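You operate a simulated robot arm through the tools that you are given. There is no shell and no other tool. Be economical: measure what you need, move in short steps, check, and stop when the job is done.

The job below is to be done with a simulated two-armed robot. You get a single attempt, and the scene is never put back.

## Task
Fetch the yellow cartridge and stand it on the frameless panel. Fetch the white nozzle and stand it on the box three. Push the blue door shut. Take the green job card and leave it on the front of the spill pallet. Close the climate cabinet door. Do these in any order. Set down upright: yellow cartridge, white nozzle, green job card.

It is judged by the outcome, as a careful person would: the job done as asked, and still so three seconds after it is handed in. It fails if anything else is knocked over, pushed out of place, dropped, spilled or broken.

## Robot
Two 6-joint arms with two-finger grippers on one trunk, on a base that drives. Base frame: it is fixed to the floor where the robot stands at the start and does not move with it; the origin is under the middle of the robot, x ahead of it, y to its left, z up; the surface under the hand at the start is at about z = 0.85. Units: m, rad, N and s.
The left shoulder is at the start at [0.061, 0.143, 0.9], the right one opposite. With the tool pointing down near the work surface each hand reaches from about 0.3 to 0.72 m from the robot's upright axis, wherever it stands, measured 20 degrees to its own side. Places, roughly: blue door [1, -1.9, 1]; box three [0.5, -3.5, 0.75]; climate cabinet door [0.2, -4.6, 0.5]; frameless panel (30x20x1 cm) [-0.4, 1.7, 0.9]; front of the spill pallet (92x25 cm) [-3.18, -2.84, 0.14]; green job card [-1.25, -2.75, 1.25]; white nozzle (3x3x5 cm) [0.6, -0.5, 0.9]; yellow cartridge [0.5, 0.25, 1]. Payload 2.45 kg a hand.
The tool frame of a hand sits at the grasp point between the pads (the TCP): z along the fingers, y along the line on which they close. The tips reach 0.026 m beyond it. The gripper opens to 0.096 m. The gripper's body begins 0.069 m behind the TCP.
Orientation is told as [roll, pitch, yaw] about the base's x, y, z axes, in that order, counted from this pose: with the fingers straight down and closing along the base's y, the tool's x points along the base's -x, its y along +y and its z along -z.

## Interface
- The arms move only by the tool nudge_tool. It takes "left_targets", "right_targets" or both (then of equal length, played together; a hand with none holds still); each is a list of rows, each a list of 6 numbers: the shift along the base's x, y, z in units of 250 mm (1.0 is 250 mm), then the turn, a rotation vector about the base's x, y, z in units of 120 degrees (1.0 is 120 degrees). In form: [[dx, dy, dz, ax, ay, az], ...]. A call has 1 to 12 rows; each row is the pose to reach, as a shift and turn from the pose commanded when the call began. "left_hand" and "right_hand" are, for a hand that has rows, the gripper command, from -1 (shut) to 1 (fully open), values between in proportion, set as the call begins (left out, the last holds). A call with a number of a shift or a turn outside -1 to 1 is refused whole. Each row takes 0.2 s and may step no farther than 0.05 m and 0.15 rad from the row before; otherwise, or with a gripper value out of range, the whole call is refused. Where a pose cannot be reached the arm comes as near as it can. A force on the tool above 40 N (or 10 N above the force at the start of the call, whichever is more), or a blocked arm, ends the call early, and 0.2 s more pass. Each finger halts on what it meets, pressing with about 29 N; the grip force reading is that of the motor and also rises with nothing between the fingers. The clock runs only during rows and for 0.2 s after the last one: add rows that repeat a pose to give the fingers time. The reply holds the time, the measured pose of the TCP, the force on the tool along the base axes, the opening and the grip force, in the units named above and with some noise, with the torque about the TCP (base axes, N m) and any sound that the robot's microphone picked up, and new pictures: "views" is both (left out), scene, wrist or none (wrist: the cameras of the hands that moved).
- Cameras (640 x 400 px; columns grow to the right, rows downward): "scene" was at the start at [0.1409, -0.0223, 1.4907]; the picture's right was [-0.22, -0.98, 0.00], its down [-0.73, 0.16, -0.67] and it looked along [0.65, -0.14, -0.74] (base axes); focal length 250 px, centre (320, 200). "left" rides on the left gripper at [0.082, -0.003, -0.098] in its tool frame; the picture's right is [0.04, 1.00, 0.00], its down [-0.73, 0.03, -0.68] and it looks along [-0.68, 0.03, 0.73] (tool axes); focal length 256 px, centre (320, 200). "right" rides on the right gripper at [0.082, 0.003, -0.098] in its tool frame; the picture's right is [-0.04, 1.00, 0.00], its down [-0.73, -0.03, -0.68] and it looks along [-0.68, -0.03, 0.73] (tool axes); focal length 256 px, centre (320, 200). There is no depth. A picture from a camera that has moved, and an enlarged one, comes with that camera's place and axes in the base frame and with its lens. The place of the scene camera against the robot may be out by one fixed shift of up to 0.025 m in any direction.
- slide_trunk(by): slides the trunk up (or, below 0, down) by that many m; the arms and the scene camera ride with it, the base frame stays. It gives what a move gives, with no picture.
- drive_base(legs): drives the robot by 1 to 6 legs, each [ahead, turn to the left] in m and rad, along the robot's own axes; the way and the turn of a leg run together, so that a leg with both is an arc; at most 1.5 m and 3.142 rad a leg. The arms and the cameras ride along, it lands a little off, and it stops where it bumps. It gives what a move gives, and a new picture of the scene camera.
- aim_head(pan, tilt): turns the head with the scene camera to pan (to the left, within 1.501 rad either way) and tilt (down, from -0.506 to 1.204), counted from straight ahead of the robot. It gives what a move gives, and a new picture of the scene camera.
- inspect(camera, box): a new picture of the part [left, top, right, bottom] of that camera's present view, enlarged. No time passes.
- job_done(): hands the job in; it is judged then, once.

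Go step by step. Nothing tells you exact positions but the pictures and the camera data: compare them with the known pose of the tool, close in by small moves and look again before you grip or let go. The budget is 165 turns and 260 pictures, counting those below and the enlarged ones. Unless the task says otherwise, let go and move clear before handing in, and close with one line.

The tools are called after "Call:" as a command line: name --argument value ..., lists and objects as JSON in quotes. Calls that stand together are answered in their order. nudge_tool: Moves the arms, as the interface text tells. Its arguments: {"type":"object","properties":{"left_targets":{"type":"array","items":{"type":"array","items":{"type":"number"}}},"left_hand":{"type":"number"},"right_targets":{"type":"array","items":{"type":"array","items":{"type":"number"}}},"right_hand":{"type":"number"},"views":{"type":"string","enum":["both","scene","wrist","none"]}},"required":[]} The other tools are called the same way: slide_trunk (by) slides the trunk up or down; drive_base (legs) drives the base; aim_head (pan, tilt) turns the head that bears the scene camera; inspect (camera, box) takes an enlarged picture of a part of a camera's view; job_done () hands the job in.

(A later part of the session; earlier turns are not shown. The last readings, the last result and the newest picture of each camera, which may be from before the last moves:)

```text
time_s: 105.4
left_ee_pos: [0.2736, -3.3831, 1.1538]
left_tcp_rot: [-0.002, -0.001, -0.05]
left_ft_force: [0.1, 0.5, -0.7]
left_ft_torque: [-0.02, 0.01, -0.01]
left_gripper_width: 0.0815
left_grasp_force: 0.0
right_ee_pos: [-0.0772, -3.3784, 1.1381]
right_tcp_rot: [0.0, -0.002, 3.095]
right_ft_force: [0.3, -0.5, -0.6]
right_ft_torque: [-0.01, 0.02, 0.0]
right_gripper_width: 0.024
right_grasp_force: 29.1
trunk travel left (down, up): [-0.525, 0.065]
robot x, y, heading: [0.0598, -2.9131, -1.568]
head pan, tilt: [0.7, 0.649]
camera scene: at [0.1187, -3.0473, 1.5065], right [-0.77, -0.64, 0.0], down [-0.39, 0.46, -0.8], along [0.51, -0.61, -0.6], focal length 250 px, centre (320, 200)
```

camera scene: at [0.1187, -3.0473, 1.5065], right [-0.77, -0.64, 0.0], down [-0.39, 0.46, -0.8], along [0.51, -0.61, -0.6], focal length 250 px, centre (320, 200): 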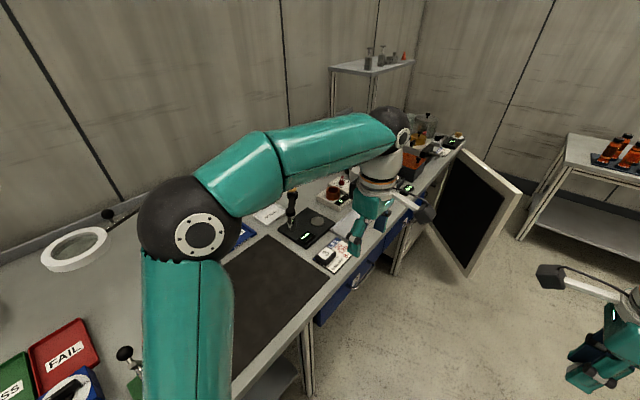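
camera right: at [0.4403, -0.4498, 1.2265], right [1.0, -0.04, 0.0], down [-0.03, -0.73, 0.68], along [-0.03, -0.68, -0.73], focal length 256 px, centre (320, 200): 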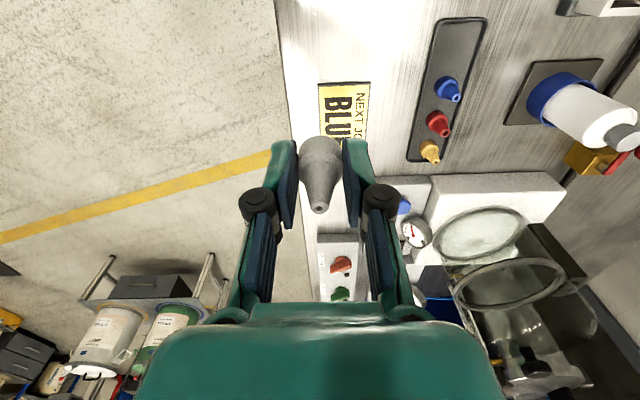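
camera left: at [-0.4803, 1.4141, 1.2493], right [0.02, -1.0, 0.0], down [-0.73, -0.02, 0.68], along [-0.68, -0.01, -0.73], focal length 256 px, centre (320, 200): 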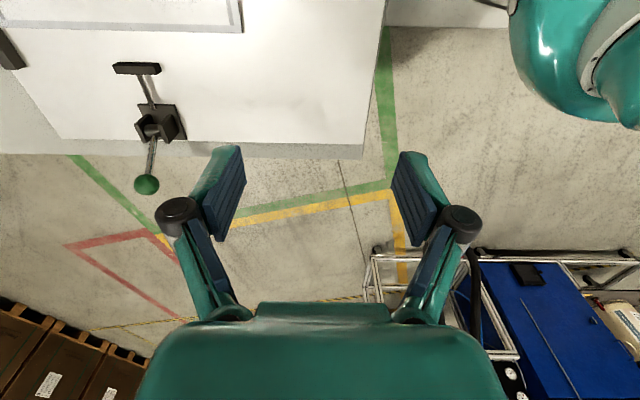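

Call:
inspect --camera "scene" --box '[240, 170, 440, 295]'

Call:
inspect --camera "left" --box '[0, 0, 640, 400]'

```text
3.20 times, centred on (340, 232) of scene
camera zoom: at [0.1187, -3.0473, 1.5065], right [-0.77, -0.64, 0.0], down [-0.39, 0.46, -0.8], along [0.51, -0.61, -0.6], focal length 799 px, centre (256, 96)
```

zoom: 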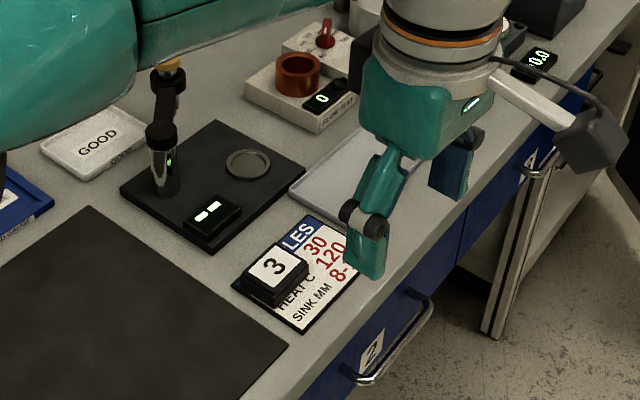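

```text
1.00 times, centred on (320, 200) of left (not enlarged: the box is as wide or as high as the picture)
camera zoom: at [0.1919, -3.3831, 1.2523], right [0.01, 1.0, 0.0], down [0.73, -0.01, 0.68], along [0.68, -0.01, -0.73], focal length 256 px, centre (320, 200)
```

zoom: 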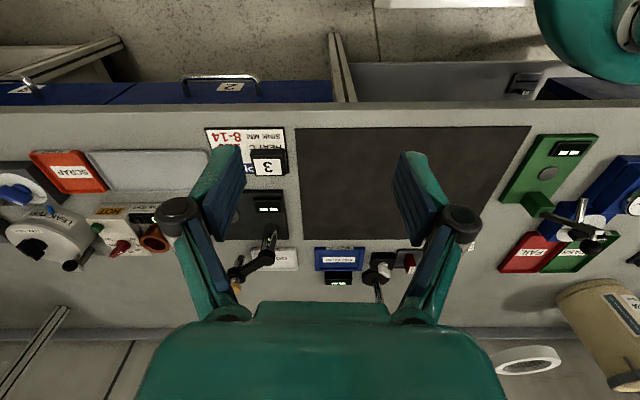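

"Box three" is the small black box marked 3 at about (0.51, −3.505), top near z ≈ 0.78. I drive 0.45 m further and turn left to face the bench in two pieces.

Call:
drive_base --legs '[[0.45, 0], [0, 0.8], [0, 0.77]]'

Call:
aim_head --pan 0 --tilt 0.85

```text
time_s: 111.5
left_ee_pos: [0.5703, -3.4536, 1.1535]
left_tcp_rot: [0.0, 0.004, 0.914]
left_ft_force: [1.0, 0.8, -0.3]
left_ft_torque: [-0.04, 0.05, -0.01]
left_gripper_width: 0.0816
left_grasp_force: 0.1
right_ee_pos: [0.3665, -3.7417, 1.1388]
right_tcp_rot: [0.001, -0.003, -2.224]
right_ft_force: [0.5, 0.9, 0.3]
right_ft_torque: [-0.08, 0.05, -0.02]
right_gripper_width: 0.0237
right_grasp_force: 28.8
trunk travel left (down, up): [-0.525, 0.065]
robot x, y, heading: [0.0366, -3.3979, -0.61]
head pan, tilt: [0.7, 0.649]
stopped in leg 3: the robot was blocked; the commanded pose is now the measured one
camera scene: at [0.1795, -3.4275, 1.5062], right [0.09, -1.0, 0.0], down [-0.6, -0.06, -0.79], along [0.79, 0.07, -0.61], focal length 250 px, centre (320, 200)
```

scene: 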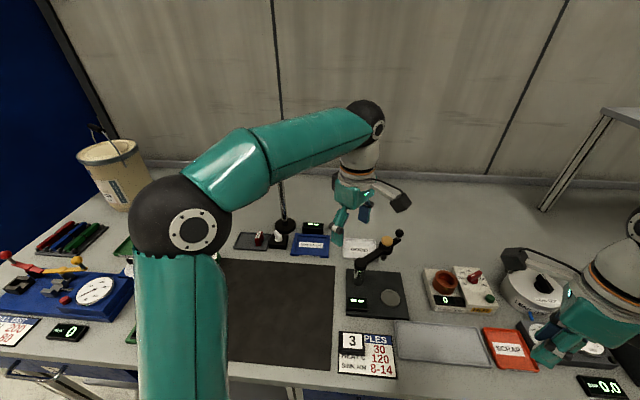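

```text
time_s: 112.6
left_ee_pos: [0.5686, -3.4583, 1.1554]
left_tcp_rot: [0.001, 0.0, 0.913]
left_ft_force: [0.1, -0.5, 0.6]
left_ft_torque: [0.04, 0.03, -0.04]
left_gripper_width: 0.0815
left_grasp_force: 0.0
right_ee_pos: [0.3638, -3.7444, 1.1406]
right_tcp_rot: [0.003, -0.001, -2.225]
right_ft_force: [0.2, -0.2, -0.2]
right_ft_torque: [0.01, 0.0, -0.03]
right_gripper_width: 0.0236
right_grasp_force: 29.0
trunk travel left (down, up): [-0.525, 0.065]
robot x, y, heading: [0.0334, -3.3947, -0.611]
head pan, tilt: [0.0, 0.85]
camera scene: at [0.1535, -3.4837, 1.4899], right [-0.57, -0.82, 0.0], down [-0.62, 0.43, -0.66], along [0.54, -0.38, -0.75], focal length 250 px, centre (320, 200)
```

scene: 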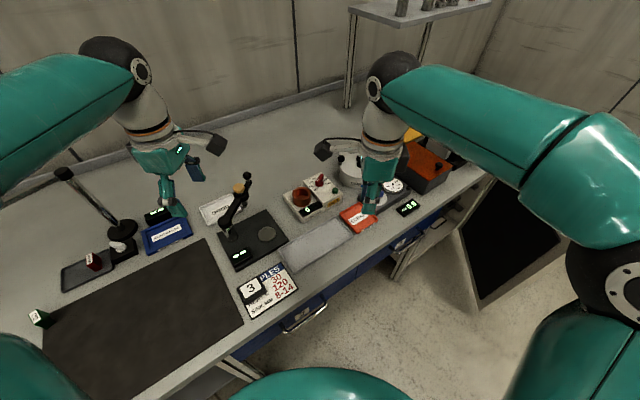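

The turn stopped again. I look rear-left and rear-right for a possible contact, and check the nozzle in the right hand.

Call:
aim_head --pan 1.5 --tilt 0.8

Call:
aim_head --pan -1.5 --tilt 0.8

Call:
inspect --camera "right" --box '[200, 80, 440, 240]'

```text
time_s: 114.2
left_ee_pos: [0.5685, -3.4577, 1.1543]
left_tcp_rot: [0.0, 0.0, 0.914]
left_ft_force: [-0.2, -0.1, 0.7]
left_ft_torque: [-0.02, -0.04, 0.0]
left_gripper_width: 0.0815
left_grasp_force: 0.0
right_ee_pos: [0.3648, -3.7452, 1.1384]
right_tcp_rot: [0.003, 0.0, -2.227]
right_ft_force: [-0.4, 0.1, -0.3]
right_ft_torque: [-0.01, -0.02, -0.01]
right_gripper_width: 0.0235
right_grasp_force: 29.1
trunk travel left (down, up): [-0.525, 0.065]
robot x, y, heading: [0.0376, -3.3974, -0.608]
head pan, tilt: [1.499, 0.799]
camera scene: at [0.1405, -3.3762, 1.494], right [0.78, -0.63, 0.0], down [-0.45, -0.56, -0.7], along [0.44, 0.54, -0.72], focal length 250 px, centre (320, 200)
```

scene: 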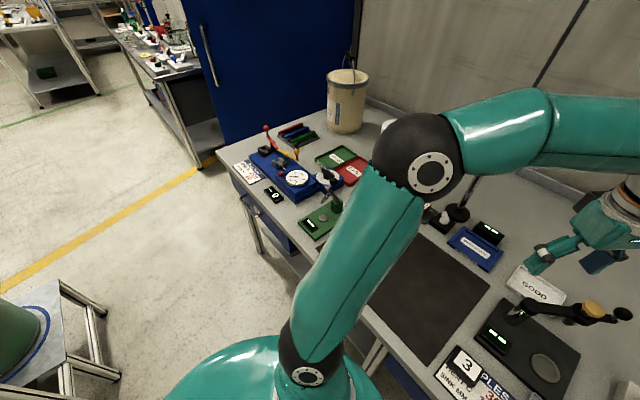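

```text
time_s: 116.8
left_ee_pos: [0.5679, -3.4594, 1.1547]
left_tcp_rot: [0.001, 0.0, 0.914]
left_ft_force: [1.2, -0.3, 0.0]
left_ft_torque: [-0.02, -0.01, 0.02]
left_gripper_width: 0.0817
left_grasp_force: 0.1
right_ee_pos: [0.3648, -3.7441, 1.1392]
right_tcp_rot: [0.002, 0.001, -2.226]
right_ft_force: [-0.2, -0.5, -1.0]
right_ft_torque: [0.0, 0.0, 0.0]
right_gripper_width: 0.0235
right_grasp_force: 28.8
trunk travel left (down, up): [-0.525, 0.065]
robot x, y, heading: [0.0399, -3.4003, -0.61]
head pan, tilt: [-1.499, 0.799]
camera scene: at [0.0482, -3.508, 1.494], right [-0.86, 0.51, 0.0], down [0.37, 0.62, -0.7], along [-0.36, -0.6, -0.72], focal length 250 px, centre (320, 200)
```

scene: 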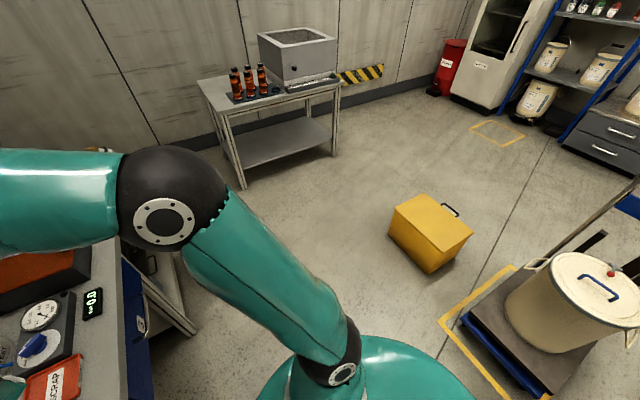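

```text
2.50 times, centred on (320, 160) of right
camera zoom: at [0.4153, -3.6806, 1.2373], right [0.77, -0.64, 0.0], down [-0.47, -0.56, 0.68], along [-0.43, -0.52, -0.73], focal length 640 px, centre (320, 300)
```

zoom: 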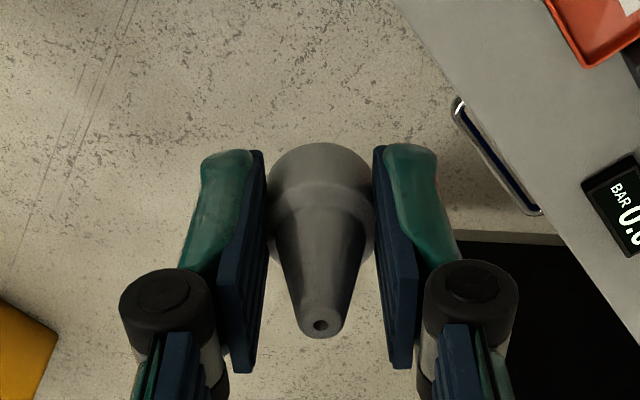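

The nozzle is still held, though slowly shifting, so I should place it soon. No contact is visible; I retry a small turn left.

Call:
drive_base --legs '[[0, 0.35]]'

```text
time_s: 118.2
left_ee_pos: [0.5709, -3.3407, 1.1544]
left_tcp_rot: [-0.004, 0.007, 1.131]
left_ft_force: [0.4, 1.6, 0.0]
left_ft_torque: [-0.18, 0.06, -0.01]
left_gripper_width: 0.0815
left_grasp_force: 0.1
right_ee_pos: [0.4357, -3.6642, 1.1428]
right_tcp_rot: [0.003, -0.006, -2.005]
right_ft_force: [-0.6, 1.4, 0.2]
right_ft_torque: [-0.18, -0.01, 0.0]
right_gripper_width: 0.0236
right_grasp_force: 28.5
trunk travel left (down, up): [-0.525, 0.065]
robot x, y, heading: [0.0376, -3.4197, -0.551]
head pan, tilt: [-1.499, 0.799]
stopped in leg 1: the robot was blocked; the commanded pose is now the measured one
camera scene: at [0.0564, -3.5196, 1.4946], right [-0.89, 0.46, 0.0], down [0.33, 0.63, -0.7], along [-0.32, -0.62, -0.71], focal length 250 px, centre (320, 200)
```

scene: 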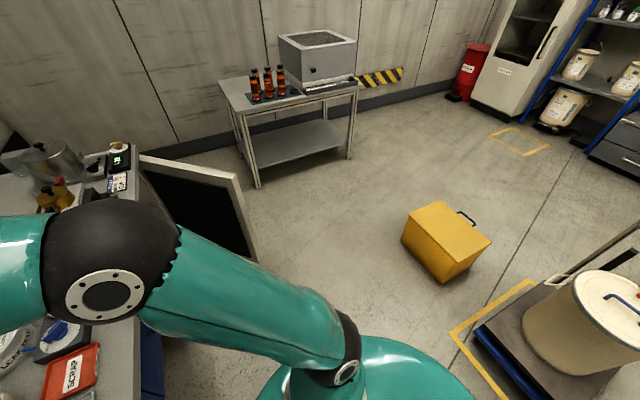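

Likely a base corner meets the bench leg or a drawer. I back off 0.2 m, turn to face the bench, then look.

Call:
drive_base --legs '[[-0.2, 0], [0, 0.4]]'

Call:
aim_head --pan 0 --tilt 0.85

```text
time_s: 121.1
left_ee_pos: [0.3335, -3.046, 1.1545]
left_tcp_rot: [-0.001, 0.001, 1.525]
left_ft_force: [0.9, 0.8, 0.0]
left_ft_torque: [0.0, -0.01, -0.01]
left_gripper_width: 0.0815
left_grasp_force: 0.1
right_ee_pos: [0.3328, -3.3974, 1.1424]
right_tcp_rot: [0.007, 0.0, -1.613]
right_ft_force: [0.2, -0.3, 0.6]
right_ft_torque: [0.04, 0.0, -0.03]
right_gripper_width: 0.0235
right_grasp_force: 28.9
trunk travel left (down, up): [-0.525, 0.065]
robot x, y, heading: [-0.1292, -3.3325, -0.151]
head pan, tilt: [-1.499, 0.799]
camera scene: at [-0.0763, -3.4263, 1.494], right [-1.0, 0.08, 0.0], down [0.06, 0.71, -0.7], along [-0.06, -0.69, -0.72], focal length 250 px, centre (320, 200)
```

scene: 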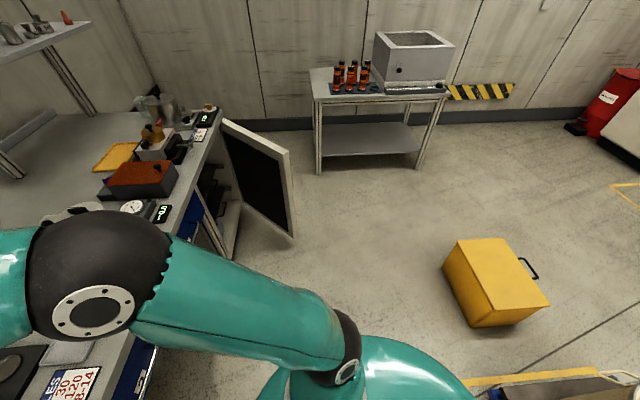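

```text
time_s: 122.7
left_ee_pos: [0.3339, -3.0462, 1.1553]
left_tcp_rot: [-0.001, 0.001, 1.526]
left_ft_force: [0.3, -0.6, 0.7]
left_ft_torque: [0.0, 0.02, -0.02]
left_gripper_width: 0.0815
left_grasp_force: 0.0
right_ee_pos: [0.3324, -3.397, 1.1425]
right_tcp_rot: [0.006, -0.001, -1.611]
right_ft_force: [-0.1, 0.0, 0.5]
right_ft_torque: [-0.02, -0.01, -0.01]
right_gripper_width: 0.0236
right_grasp_force: 28.6
trunk travel left (down, up): [-0.525, 0.065]
robot x, y, heading: [-0.1328, -3.3288, -0.148]
head pan, tilt: [0.0, 0.85]
camera scene: at [0.0072, -3.3574, 1.4899], right [-0.15, -0.99, 0.0], down [-0.74, 0.11, -0.66], along [0.65, -0.1, -0.75], focal length 250 px, centre (320, 200)
```

scene: 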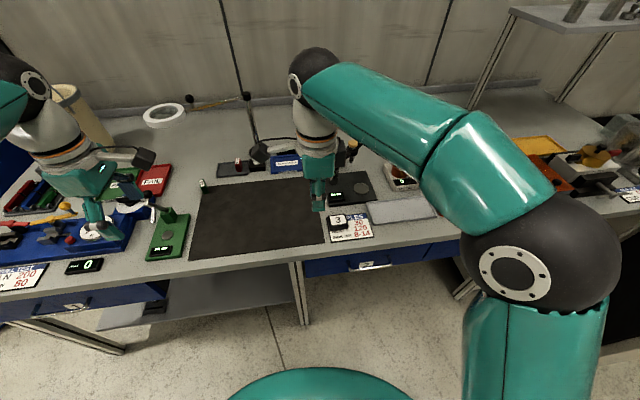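

I'm clear and facing the bench now. Box three is at about (0.515, −3.50) and an angled black fixture stands just behind it at x ≥ 0.6. I drive 0.1 m ahead and view with the right camera.

Call:
drive_base --legs '[[0.1, 0.1]]'

Call:
inspect --camera "right" --box '[0, 0, 640, 400]'

Call:
inspect --camera "left" --box '[0, 0, 640, 400]'

```text
time_s: 123.8
left_ee_pos: [0.4041, -3.0084, 1.156]
left_tcp_rot: [-0.001, 0.001, 1.625]
left_ft_force: [0.9, 0.6, -1.0]
left_ft_torque: [-0.01, 0.04, 0.0]
left_gripper_width: 0.0814
left_grasp_force: 0.1
right_ee_pos: [0.4377, -3.3591, 1.1427]
right_tcp_rot: [0.002, -0.001, -1.511]
right_ft_force: [1.0, -0.1, 0.3]
right_ft_torque: [0.0, 0.02, 0.0]
right_gripper_width: 0.0232
right_grasp_force: 29.2
trunk travel left (down, up): [-0.525, 0.065]
robot x, y, heading: [-0.0348, -3.347, -0.047]
head pan, tilt: [0.0, 0.85]
camera scene: at [0.1098, -3.3559, 1.4898], right [-0.05, -1.0, 0.0], down [-0.75, 0.03, -0.66], along [0.66, -0.03, -0.75], focal length 250 px, centre (320, 200)
```

scene: 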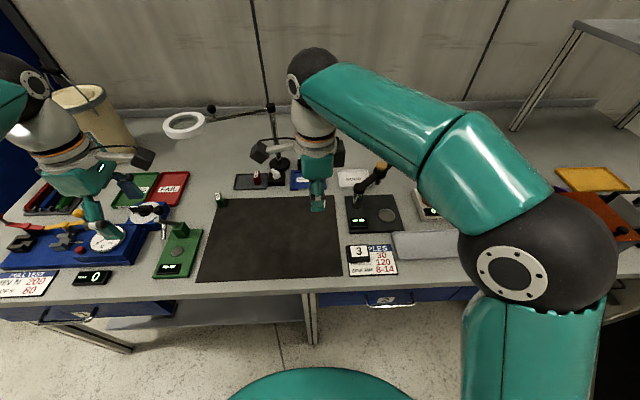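

```text
1.00 times, centred on (320, 200) of right (not enlarged: the box is as wide or as high as the picture)
camera zoom: at [0.4357, -3.2767, 1.2396], right [1.0, 0.02, 0.0], down [0.01, -0.73, 0.68], along [0.02, -0.68, -0.73], focal length 256 px, centre (320, 200)
```

zoom: 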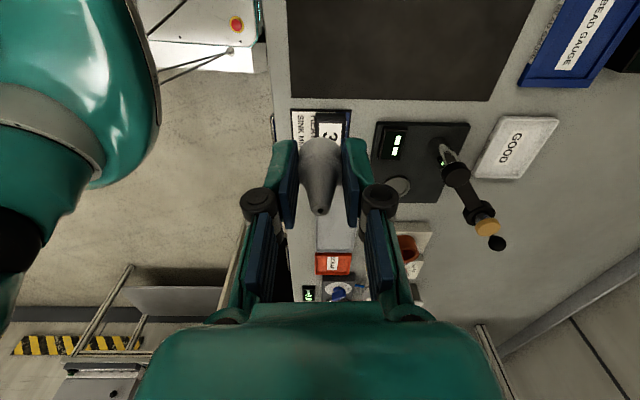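

```text
1.00 times, centred on (320, 200) of left (not enlarged: the box is as wide or as high as the picture)
camera zoom: at [0.4107, -3.091, 1.2535], right [-1.0, -0.09, 0.0], down [-0.07, 0.73, 0.68], along [-0.06, 0.67, -0.74], focal length 256 px, centre (320, 200)
```

zoom: 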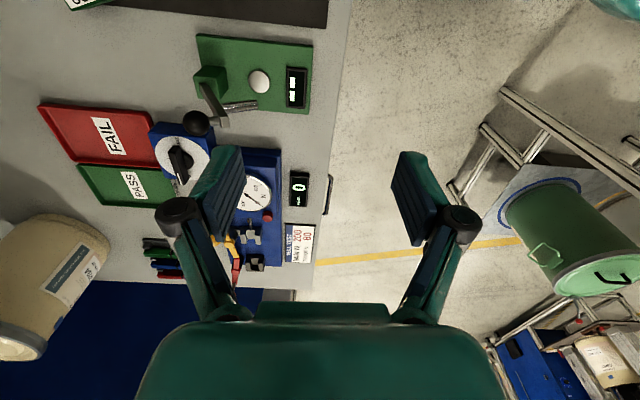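

Call:
inspect --camera "right" --box '[240, 80, 440, 205]'

Call:
inspect --camera "scene" --box '[290, 150, 450, 290]'

```text
3.20 times, centred on (340, 142) of right
camera zoom: at [0.4357, -3.2767, 1.2396], right [1.0, 0.02, 0.0], down [0.01, -0.73, 0.68], along [0.02, -0.68, -0.73], focal length 819 px, centre (256, 384)
```

zoom: 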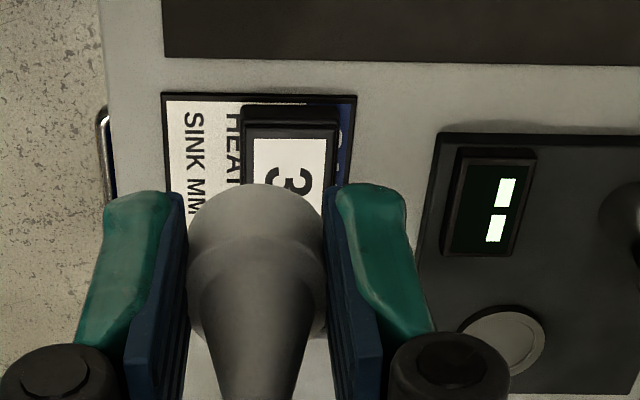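

```text
2.86 times, centred on (370, 220) of scene
camera zoom: at [0.1098, -3.3559, 1.4898], right [-0.05, -1.0, 0.0], down [-0.75, 0.03, -0.66], along [0.66, -0.03, -0.75], focal length 713 px, centre (177, 143)
```

zoom: 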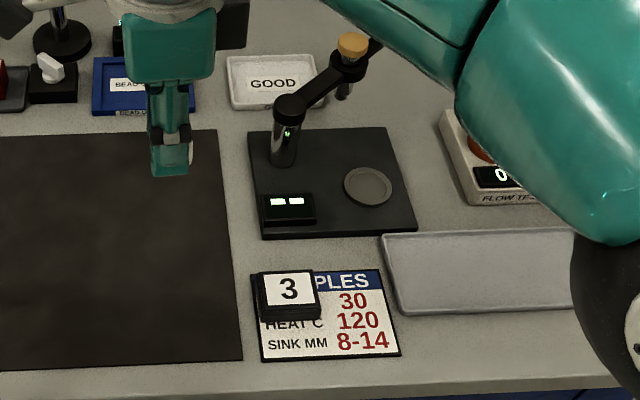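

The box measured through the right camera is at about (0.464, −3.52), top near z ≈ 0.79. I move the nozzle above it and lower partway, then re-check.

Call:
nudge_tool --right_targets '[[0.02, -0.12, 0, 0, 0, 0], [0.04, -0.24, 0, 0, 0, 0], [0.06, -0.36, -0.04, 0, 0, 0], [0.08, -0.48, -0.12, 0, 0, 0], [0.104, -0.6, -0.24, 0, 0, 0], [0.104, -0.6, -0.38, 0, 0, 0], [0.104, -0.6, -0.52, 0, 0, 0], [0.104, -0.6, -0.66, 0, 0, 0], [0.104, -0.6, -0.76, 0, 0, 0]]'

Call:
inspect --camera "right" --box '[220, 60, 420, 185]'

```text
time_s: 125.8
left_ee_pos: [0.4018, -3.0095, 1.1561]
left_tcp_rot: [0.002, 0.001, 1.625]
left_ft_force: [0.0, 0.4, -1.0]
left_ft_torque: [0.0, 0.03, 0.0]
left_gripper_width: 0.0816
left_grasp_force: 0.0
right_ee_pos: [0.4616, -3.509, 0.9522]
right_tcp_rot: [0.006, 0.001, -1.511]
right_ft_force: [-0.4, 1.5, -0.2]
right_ft_torque: [-0.02, -0.01, -0.02]
right_gripper_width: 0.0237
right_grasp_force: 29.3
trunk travel left (down, up): [-0.525, 0.065]
robot x, y, heading: [-0.0294, -3.3492, -0.05]
head pan, tilt: [0.0, 0.85]
camera scene: at [0.1087, -3.3567, 1.4899], right [-0.05, -1.0, 0.0], down [-0.75, 0.04, -0.66], along [0.66, -0.03, -0.75], focal length 250 px, centre (320, 200)
camera right: at [0.4598, -3.4273, 1.0505], right [1.0, 0.02, 0.01], down [0.01, -0.73, 0.68], along [0.02, -0.68, -0.73], focal length 256 px, centre (320, 200)
```

scene: 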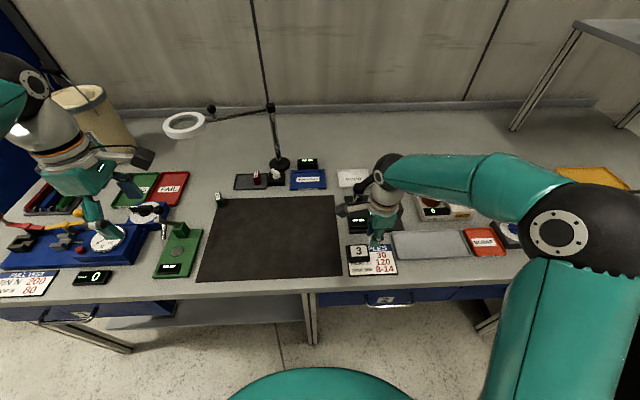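
right: 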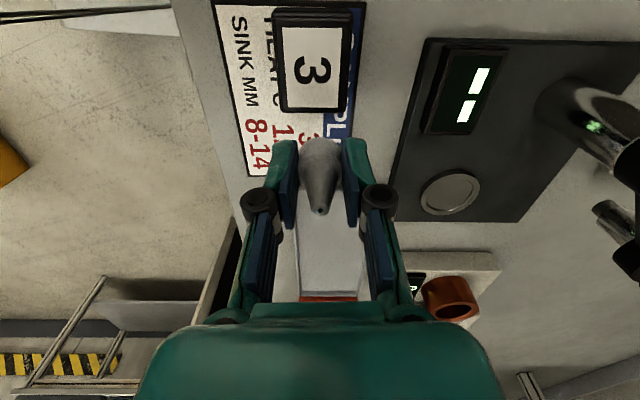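

```text
3.20 times, centred on (320, 122) of right
camera zoom: at [0.4598, -3.4273, 1.0505], right [1.0, 0.02, 0.01], down [0.01, -0.73, 0.68], along [0.02, -0.68, -0.73], focal length 819 px, centre (320, 448)
```

zoom: 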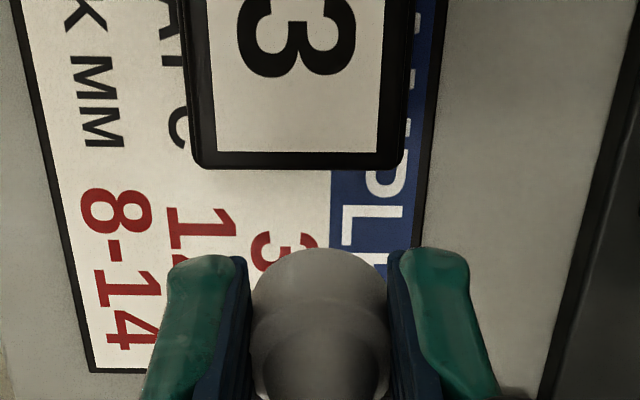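

Triangulating both views puts the box's top centre at about (0.458, −3.480), z ≈ 0.86 — closer to the height I am at than assumed. I shift over it and lower slightly.

Call:
nudge_tool --right_targets '[[-0.008, 0.06, 0, 0, 0, 0], [-0.014, 0.116, 0, 0, 0, 0], [-0.014, 0.116, -0.06, 0, 0, 0], [-0.014, 0.116, -0.12, 0, 0, 0]]'

Call:
inspect --camera "right" --box '[220, 60, 420, 185]'

Call:
inspect --camera "scene" --box '[310, 170, 430, 290]'

```text
time_s: 126.8
left_ee_pos: [0.4022, -3.0094, 1.1557]
left_tcp_rot: [0.001, 0.001, 1.625]
left_ft_force: [-0.5, 0.2, 0.2]
left_ft_torque: [-0.01, 0.01, -0.01]
left_gripper_width: 0.0816
left_grasp_force: 0.1
right_ee_pos: [0.4599, -3.4803, 0.9222]
right_tcp_rot: [0.004, -0.001, -1.511]
right_ft_force: [0.2, -0.4, 0.9]
right_ft_torque: [-0.03, -0.02, -0.05]
right_gripper_width: 0.0233
right_grasp_force: 29.0
trunk travel left (down, up): [-0.525, 0.065]
robot x, y, heading: [-0.0357, -3.3423, -0.048]
head pan, tilt: [0.0, 0.85]
camera scene: at [0.1084, -3.3565, 1.4899], right [-0.05, -1.0, 0.0], down [-0.75, 0.04, -0.66], along [0.66, -0.03, -0.75], focal length 250 px, centre (320, 200)
camera right: at [0.4567, -3.3985, 1.0201], right [1.0, 0.02, 0.0], down [0.01, -0.73, 0.68], along [0.02, -0.68, -0.73], focal length 256 px, centre (320, 200)
```

scene: 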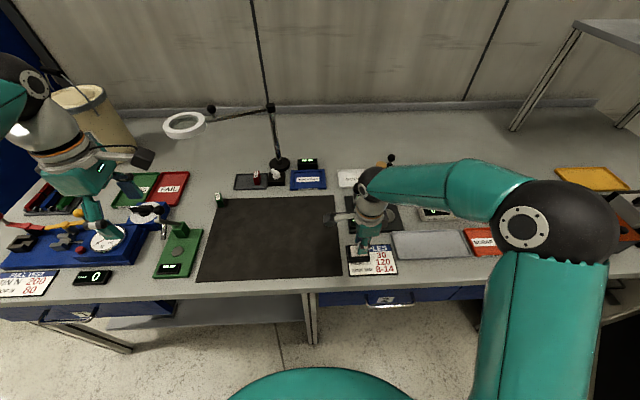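
right: 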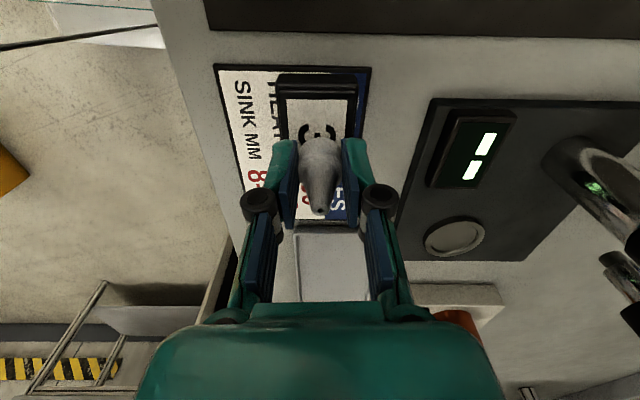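

```text
3.20 times, centred on (320, 122) of right
camera zoom: at [0.4567, -3.3985, 1.0201], right [1.0, 0.02, 0.0], down [0.01, -0.73, 0.68], along [0.02, -0.68, -0.73], focal length 819 px, centre (320, 448)
```

zoom: 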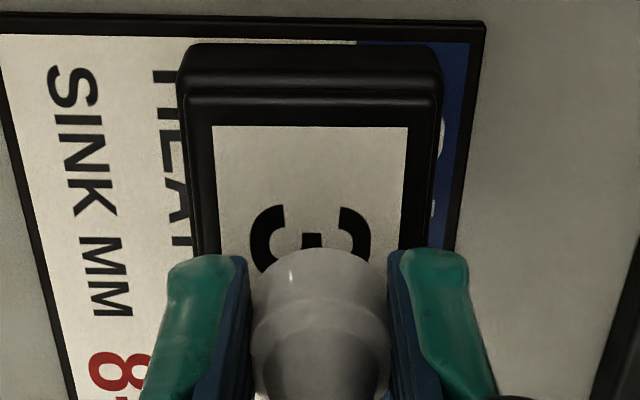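

```text
3.33 times, centred on (370, 230) of scene
camera zoom: at [0.1084, -3.3565, 1.4899], right [-0.05, -1.0, 0.0], down [-0.75, 0.04, -0.66], along [0.66, -0.03, -0.75], focal length 832 px, centre (153, 100)
```

zoom: 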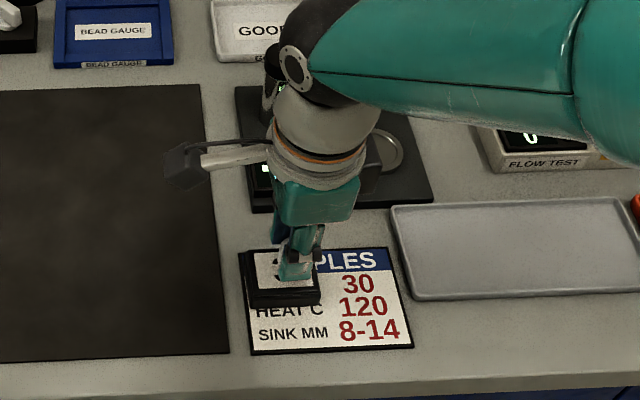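

Alignment is good (box centre about (0.457, −3.480), nozzle within 3 mm). I lower gently to contact.

Call:
nudge_tool --right_targets '[[-0.008, 0, -0.02, 0, 0, 0], [-0.01, 0, -0.04, 0, 0, 0], [-0.01, 0, -0.06, 0, 0, 0], [-0.01, 0, -0.08, 0, 0, 0]]' --views "wrist"

Call:
inspect --camera "right" --box '[220, 80, 420, 205]'

```text
time_s: 127.8
left_ee_pos: [0.4014, -3.0089, 1.1569]
left_tcp_rot: [-0.003, 0.004, 1.625]
left_ft_force: [0.0, 0.0, 0.2]
left_ft_torque: [-0.01, 0.02, 0.01]
left_gripper_width: 0.0817
left_grasp_force: 0.1
right_ee_pos: [0.4574, -3.4806, 0.9051]
right_tcp_rot: [0.009, -0.003, -1.511]
right_ft_force: [0.4, -1.1, 22.6]
right_ft_torque: [-0.12, 0.02, 0.02]
right_gripper_width: 0.024
right_grasp_force: 28.7
trunk travel left (down, up): [-0.525, 0.065]
robot x, y, heading: [-0.0314, -3.3456, -0.045]
head pan, tilt: [0.0, 0.85]
camera right: at [0.4537, -3.3978, 1.0026], right [1.0, 0.02, 0.01], down [0.01, -0.73, 0.68], along [0.02, -0.68, -0.73], focal length 256 px, centre (320, 200)
```

right: 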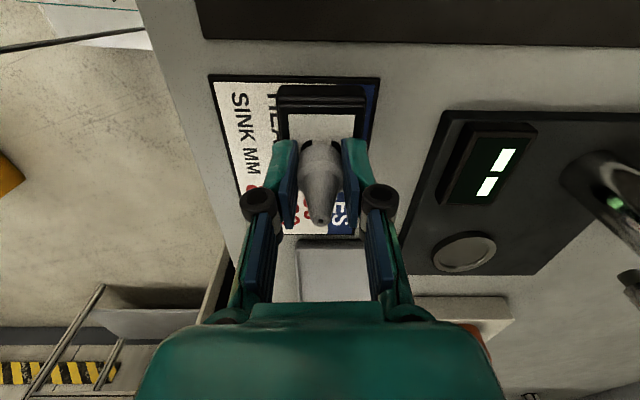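

```text
3.20 times, centred on (320, 142) of right
camera zoom: at [0.4537, -3.3978, 1.0026], right [1.0, 0.02, 0.01], down [0.01, -0.73, 0.68], along [0.02, -0.68, -0.73], focal length 819 px, centre (320, 384)
```

zoom: 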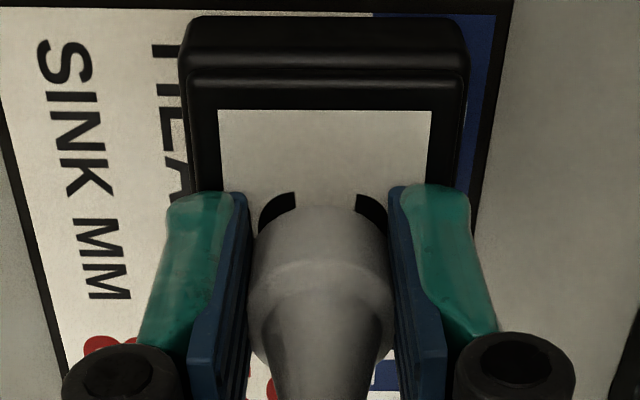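

Contact at 22 N with the nozzle centred on the box. I ease off slightly and open.

Call:
nudge_tool --right_targets '[[0, 0, 0.012, 0, 0, 0], [0, 0, 0.014, 0, 0, 0]]' --views "none"

Call:
nudge_tool --right_targets '[[0, 0, 0, 0, 0, 0], [0, 0, 0, 0, 0, 0]]' --right_hand -0.1 --views "wrist"

Call:
inspect --camera "right" --box '[220, 80, 420, 205]'

```text
time_s: 128.4
left_ee_pos: [0.4017, -3.0096, 1.1546]
left_tcp_rot: [0.001, 0.003, 1.624]
left_ft_force: [0.5, -1.1, 0.1]
left_ft_torque: [-0.01, 0.0, 0.01]
left_gripper_width: 0.0814
left_grasp_force: 0.1
right_ee_pos: [0.4561, -3.4799, 0.9048]
right_tcp_rot: [0.001, -0.002, -1.509]
right_ft_force: [0.1, 0.2, 0.8]
right_ft_torque: [0.02, -0.02, 0.03]
right_gripper_width: 0.0234
right_grasp_force: 29.4
trunk travel left (down, up): [-0.525, 0.065]
robot x, y, heading: [-0.0302, -3.3433, -0.048]
head pan, tilt: [0.0, 0.85]
```

```text
time_s: 129.1
left_ee_pos: [0.4018, -3.0093, 1.1559]
left_tcp_rot: [0.001, 0.003, 1.624]
left_ft_force: [0.3, -0.3, 0.1]
left_ft_torque: [-0.01, -0.02, 0.01]
left_gripper_width: 0.0817
left_grasp_force: 0.0
right_ee_pos: [0.4564, -3.4807, 0.9061]
right_tcp_rot: [0.004, 0.002, -1.51]
right_ft_force: [0.4, 0.8, -0.1]
right_ft_torque: [-0.02, 0.0, 0.03]
right_gripper_width: 0.0432
right_grasp_force: 0.0
trunk travel left (down, up): [-0.525, 0.065]
robot x, y, heading: [-0.0342, -3.3418, -0.047]
head pan, tilt: [0.0, 0.85]
camera right: at [0.454, -3.3977, 1.004], right [1.0, 0.02, 0.0], down [0.01, -0.73, 0.68], along [0.02, -0.68, -0.73], focal length 256 px, centre (320, 200)
```

right: 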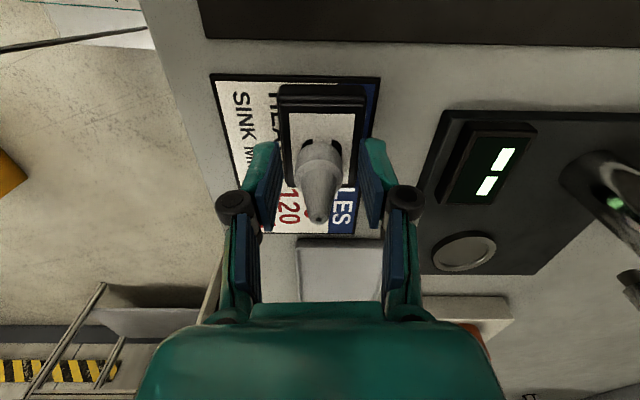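

```text
3.20 times, centred on (320, 142) of right
camera zoom: at [0.454, -3.3977, 1.004], right [1.0, 0.02, 0.0], down [0.01, -0.73, 0.68], along [0.02, -0.68, -0.73], focal length 819 px, centre (320, 384)
```

zoom: 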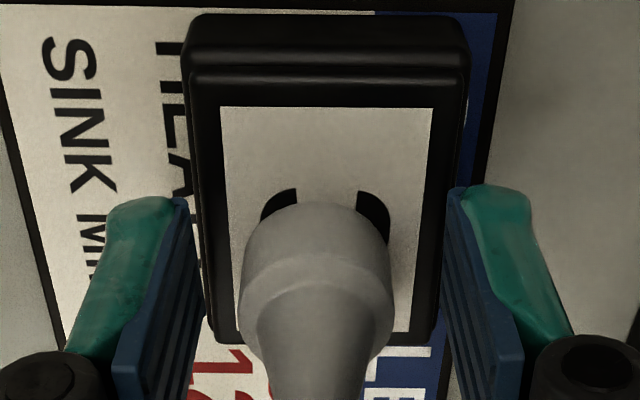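

The nozzle stands on the box. I lift the hand straight up and check.

Call:
nudge_tool --right_targets '[[0, 0, 0.06, 0, 0, 0], [0, 0, 0.16, 0, 0, 0], [0, 0, 0.32, 0, 0, 0], [0, 0, 0.5, 0, 0, 0], [0, 0, 0.68, 0, 0, 0], [-0.1, 0.05, 0.84, 0, 0, 0], [-0.25, 0.1, 0.94, 0, 0, 0], [-0.4, 0.1, 0.96, 0, 0, 0]]'

Call:
inspect --camera "scene" --box '[310, 190, 430, 290]'

```text
time_s: 130.8
left_ee_pos: [0.4011, -3.0096, 1.157]
left_tcp_rot: [0.0, 0.002, 1.625]
left_ft_force: [0.0, -0.6, 0.4]
left_ft_torque: [0.05, -0.02, -0.02]
left_gripper_width: 0.0815
left_grasp_force: 0.1
right_ee_pos: [0.3544, -3.4556, 1.1482]
right_tcp_rot: [0.006, 0.0, -1.512]
right_ft_force: [0.6, -0.5, 1.1]
right_ft_torque: [0.02, -0.02, -0.02]
right_gripper_width: 0.0434
right_grasp_force: 0.1
trunk travel left (down, up): [-0.525, 0.065]
robot x, y, heading: [-0.033, -3.3423, -0.047]
head pan, tilt: [0.0, 0.85]
camera scene: at [0.1067, -3.3569, 1.4901], right [-0.05, -1.0, 0.0], down [-0.75, 0.04, -0.66], along [0.66, -0.03, -0.75], focal length 250 px, centre (320, 200)
camera right: at [0.3522, -3.3739, 1.245], right [1.0, 0.02, 0.0], down [0.01, -0.73, 0.68], along [0.02, -0.68, -0.73], focal length 256 px, centre (320, 200)
```

scene: 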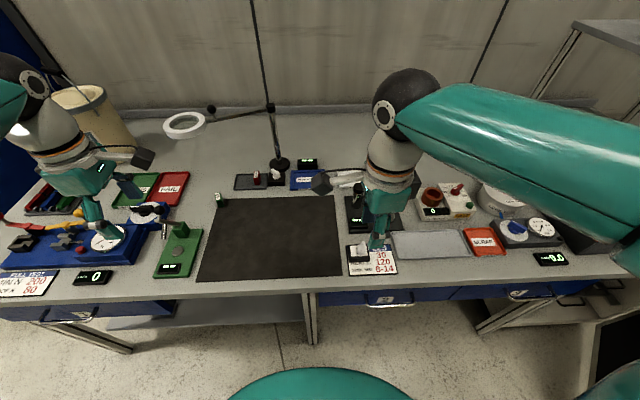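
right: 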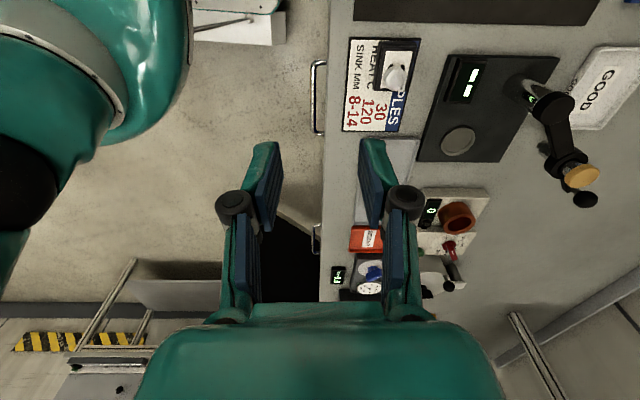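

```text
4.00 times, centred on (370, 240) of scene
camera zoom: at [0.1067, -3.3569, 1.4901], right [-0.05, -1.0, 0.0], down [-0.75, 0.04, -0.66], along [0.66, -0.03, -0.75], focal length 998 px, centre (120, 40)
```

zoom: 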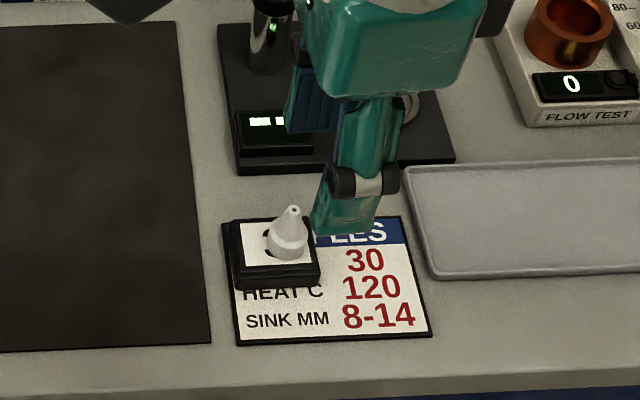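

The nozzle stands upright on box three. Next the climate cabinet: its door hinges near (0.35, −4.76) with free edge near (0, −4.46), so I must push it from the southwest. I back off, turn south and drive around it.

Call:
drive_base --legs '[[-0.27, 0], [0, -0.85]]'

Call:
drive_base --legs '[[0, -0.85]]'

Call:
aim_head --pan 0 --tilt 0.7

```text
time_s: 135.3
left_ee_pos: [0.2325, -3.4416, 1.1562]
left_tcp_rot: [0.0, 0.002, 0.769]
left_ft_force: [0.1, -1.0, -0.5]
left_ft_torque: [0.01, -0.01, -0.02]
left_gripper_width: 0.0816
left_grasp_force: 0.2
right_ee_pos: [-0.1349, -3.6999, 1.146]
right_tcp_rot: [0.004, 0.001, -2.368]
right_ft_force: [-0.5, 0.0, -0.6]
right_ft_torque: [0.0, 0.01, 0.01]
right_gripper_width: 0.0433
right_grasp_force: 0.0
trunk travel left (down, up): [-0.525, 0.065]
robot x, y, heading: [-0.2836, -3.3156, -0.898]
head pan, tilt: [0.0, 0.85]
camera scene: at [-0.1928, -3.4283, 1.4899], right [-0.78, -0.62, 0.0], down [-0.47, 0.59, -0.66], along [0.41, -0.52, -0.75], focal length 250 px, centre (320, 200)
```

scene: 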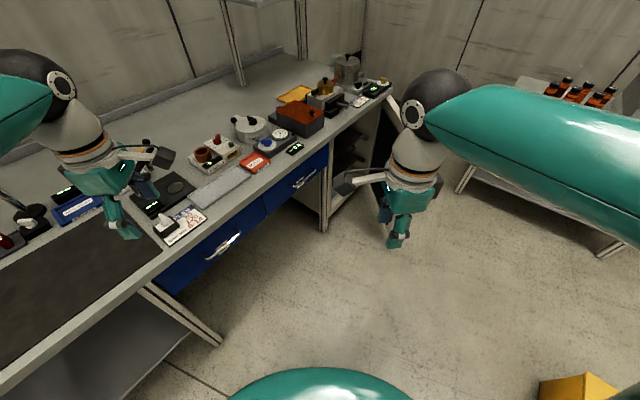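

```text
time_s: 138.2
left_ee_pos: [-0.0373, -3.7807, 1.1552]
left_tcp_rot: [0.0, 0.002, -0.077]
left_ft_force: [0.0, -0.4, -0.1]
left_ft_torque: [0.01, -0.01, 0.01]
left_gripper_width: 0.0817
left_grasp_force: 0.0
right_ee_pos: [-0.4735, -3.6761, 1.1473]
right_tcp_rot: [0.003, 0.001, 3.068]
right_ft_force: [0.9, 0.2, -0.9]
right_ft_torque: [0.03, 0.0, 0.02]
right_gripper_width: 0.0432
right_grasp_force: 0.1
trunk travel left (down, up): [-0.525, 0.065]
robot x, y, heading: [-0.2499, -3.3151, -1.739]
head pan, tilt: [0.0, 0.85]
camera scene: at [-0.2703, -3.4586, 1.4898], right [-0.99, 0.17, 0.0], down [0.12, 0.74, -0.66], along [-0.11, -0.65, -0.75], focal length 250 px, centre (320, 200)
```

scene: 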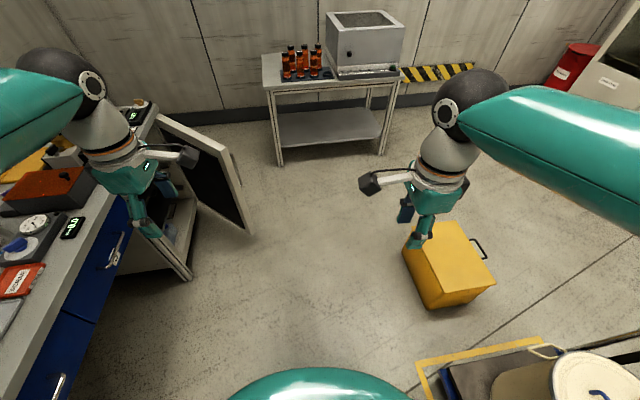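

```text
time_s: 138.8
left_ee_pos: [-0.0353, -3.779, 1.1578]
left_tcp_rot: [-0.001, 0.001, -0.077]
left_ft_force: [0.5, -0.6, -0.5]
left_ft_torque: [0.01, 0.04, -0.01]
left_gripper_width: 0.0816
left_grasp_force: 0.1
right_ee_pos: [-0.4719, -3.6751, 1.1465]
right_tcp_rot: [0.005, -0.001, 3.071]
right_ft_force: [-0.2, 0.0, -0.4]
right_ft_torque: [-0.01, 0.05, -0.03]
right_gripper_width: 0.0431
right_grasp_force: 0.2
trunk travel left (down, up): [-0.525, 0.065]
robot x, y, heading: [-0.2526, -3.3158, -1.741]
head pan, tilt: [0.0, 0.7]
camera scene: at [-0.2708, -3.463, 1.5022], right [-0.99, 0.17, 0.0], down [0.11, 0.64, -0.76], along [-0.13, -0.75, -0.64], focal length 250 px, centre (320, 200)
```

scene: 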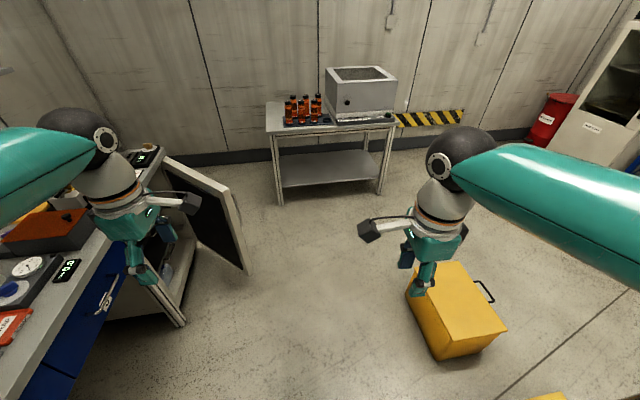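

Path is clear: door free edge near (0.03, −4.53), yellow case at x < −0.93. I drive south-southwest and then turn left in pieces to face the door's outer side.

Call:
drive_base --legs '[[1.2, 0]]'

Call:
drive_base --legs '[[0, 0.6], [0, 0.6]]'

Call:
drive_base --legs '[[0, 0.54]]'

```text
time_s: 145.0
left_ee_pos: [-0.2287, -4.9661, 1.1572]
left_tcp_rot: [0.001, 0.002, -0.069]
left_ft_force: [0.1, -0.2, -0.1]
left_ft_torque: [0.0, 0.01, -0.03]
left_gripper_width: 0.0817
left_grasp_force: 0.1
right_ee_pos: [-0.6672, -4.8649, 1.1462]
right_tcp_rot: [0.001, -0.002, 3.078]
right_ft_force: [-0.1, -0.7, 0.3]
right_ft_torque: [0.05, 0.01, 0.02]
right_gripper_width: 0.0431
right_grasp_force: 0.1
trunk travel left (down, up): [-0.525, 0.065]
robot x, y, heading: [-0.4484, -4.5035, -1.732]
head pan, tilt: [0.0, 0.7]
camera scene: at [-0.4649, -4.6522, 1.5021], right [-0.99, 0.16, 0.0], down [0.1, 0.64, -0.76], along [-0.12, -0.75, -0.64], focal length 250 px, centre (320, 200)
```

scene: 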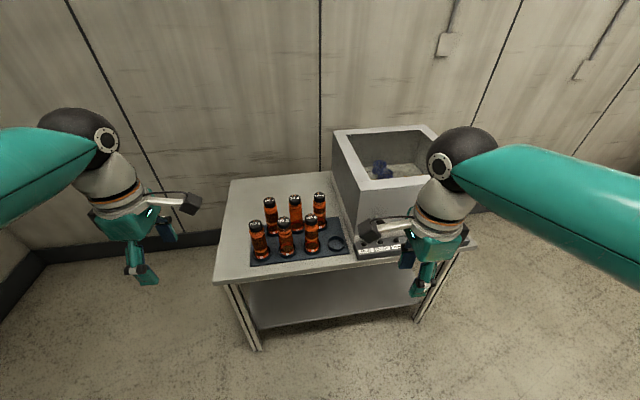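

```text
time_s: 149.1
left_ee_pos: [0.0669, -4.4745, 1.1574]
left_tcp_rot: [0.0, 0.001, 1.12]
left_ft_force: [-0.5, -0.5, 0.1]
left_ft_torque: [0.0, 0.0, 0.01]
left_gripper_width: 0.0814
left_grasp_force: 0.1
right_ee_pos: [-0.1882, -4.8434, 1.1475]
right_tcp_rot: [0.003, 0.001, -2.014]
right_ft_force: [0.0, -0.1, -0.2]
right_ft_torque: [0.01, -0.02, -0.02]
right_gripper_width: 0.0428
right_grasp_force: 0.0
trunk travel left (down, up): [-0.525, 0.065]
robot x, y, heading: [-0.4691, -4.5366, -0.543]
head pan, tilt: [0.0, 0.7]
camera scene: at [-0.3361, -4.6196, 1.5021], right [-0.52, -0.86, 0.0], down [-0.55, 0.33, -0.76], along [0.65, -0.39, -0.64], focal length 250 px, centre (320, 200)
```

scene: 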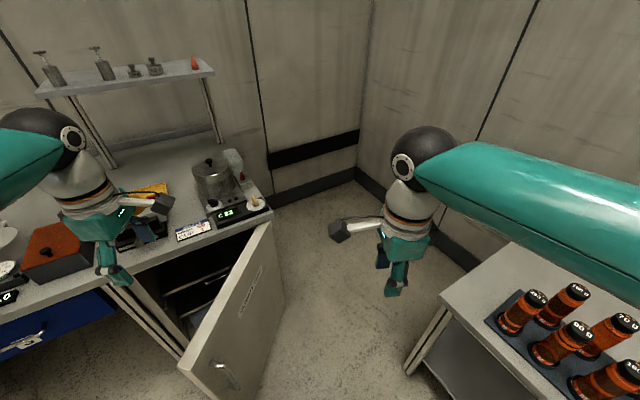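

```text
time_s: 151.2
left_ee_pos: [-0.042, -4.2071, 1.1579]
left_tcp_rot: [0.001, 0.002, 1.665]
left_ft_force: [0.4, -0.3, 0.1]
left_ft_torque: [0.01, 0.0, 0.01]
left_gripper_width: 0.0819
left_grasp_force: 0.0
right_ee_pos: [-0.0705, -4.6557, 1.1481]
right_tcp_rot: [0.003, 0.0, -1.471]
right_ft_force: [0.9, -0.1, -0.1]
right_ft_torque: [0.01, -0.01, -0.04]
right_gripper_width: 0.0432
right_grasp_force: 0.1
trunk travel left (down, up): [-0.525, 0.065]
robot x, y, heading: [-0.4624, -4.557, -0.001]
head pan, tilt: [0.0, 0.7]
camera scene: at [-0.3153, -4.5642, 1.5022], right [0.0, -1.0, 0.0], down [-0.64, 0.0, -0.76], along [0.76, 0.0, -0.64], focal length 250 px, centre (320, 200)
```

scene: 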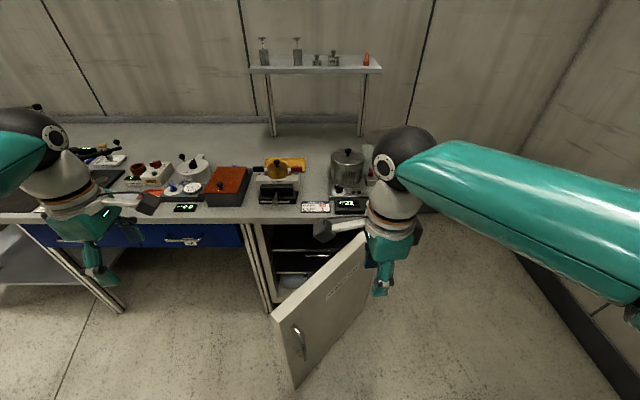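

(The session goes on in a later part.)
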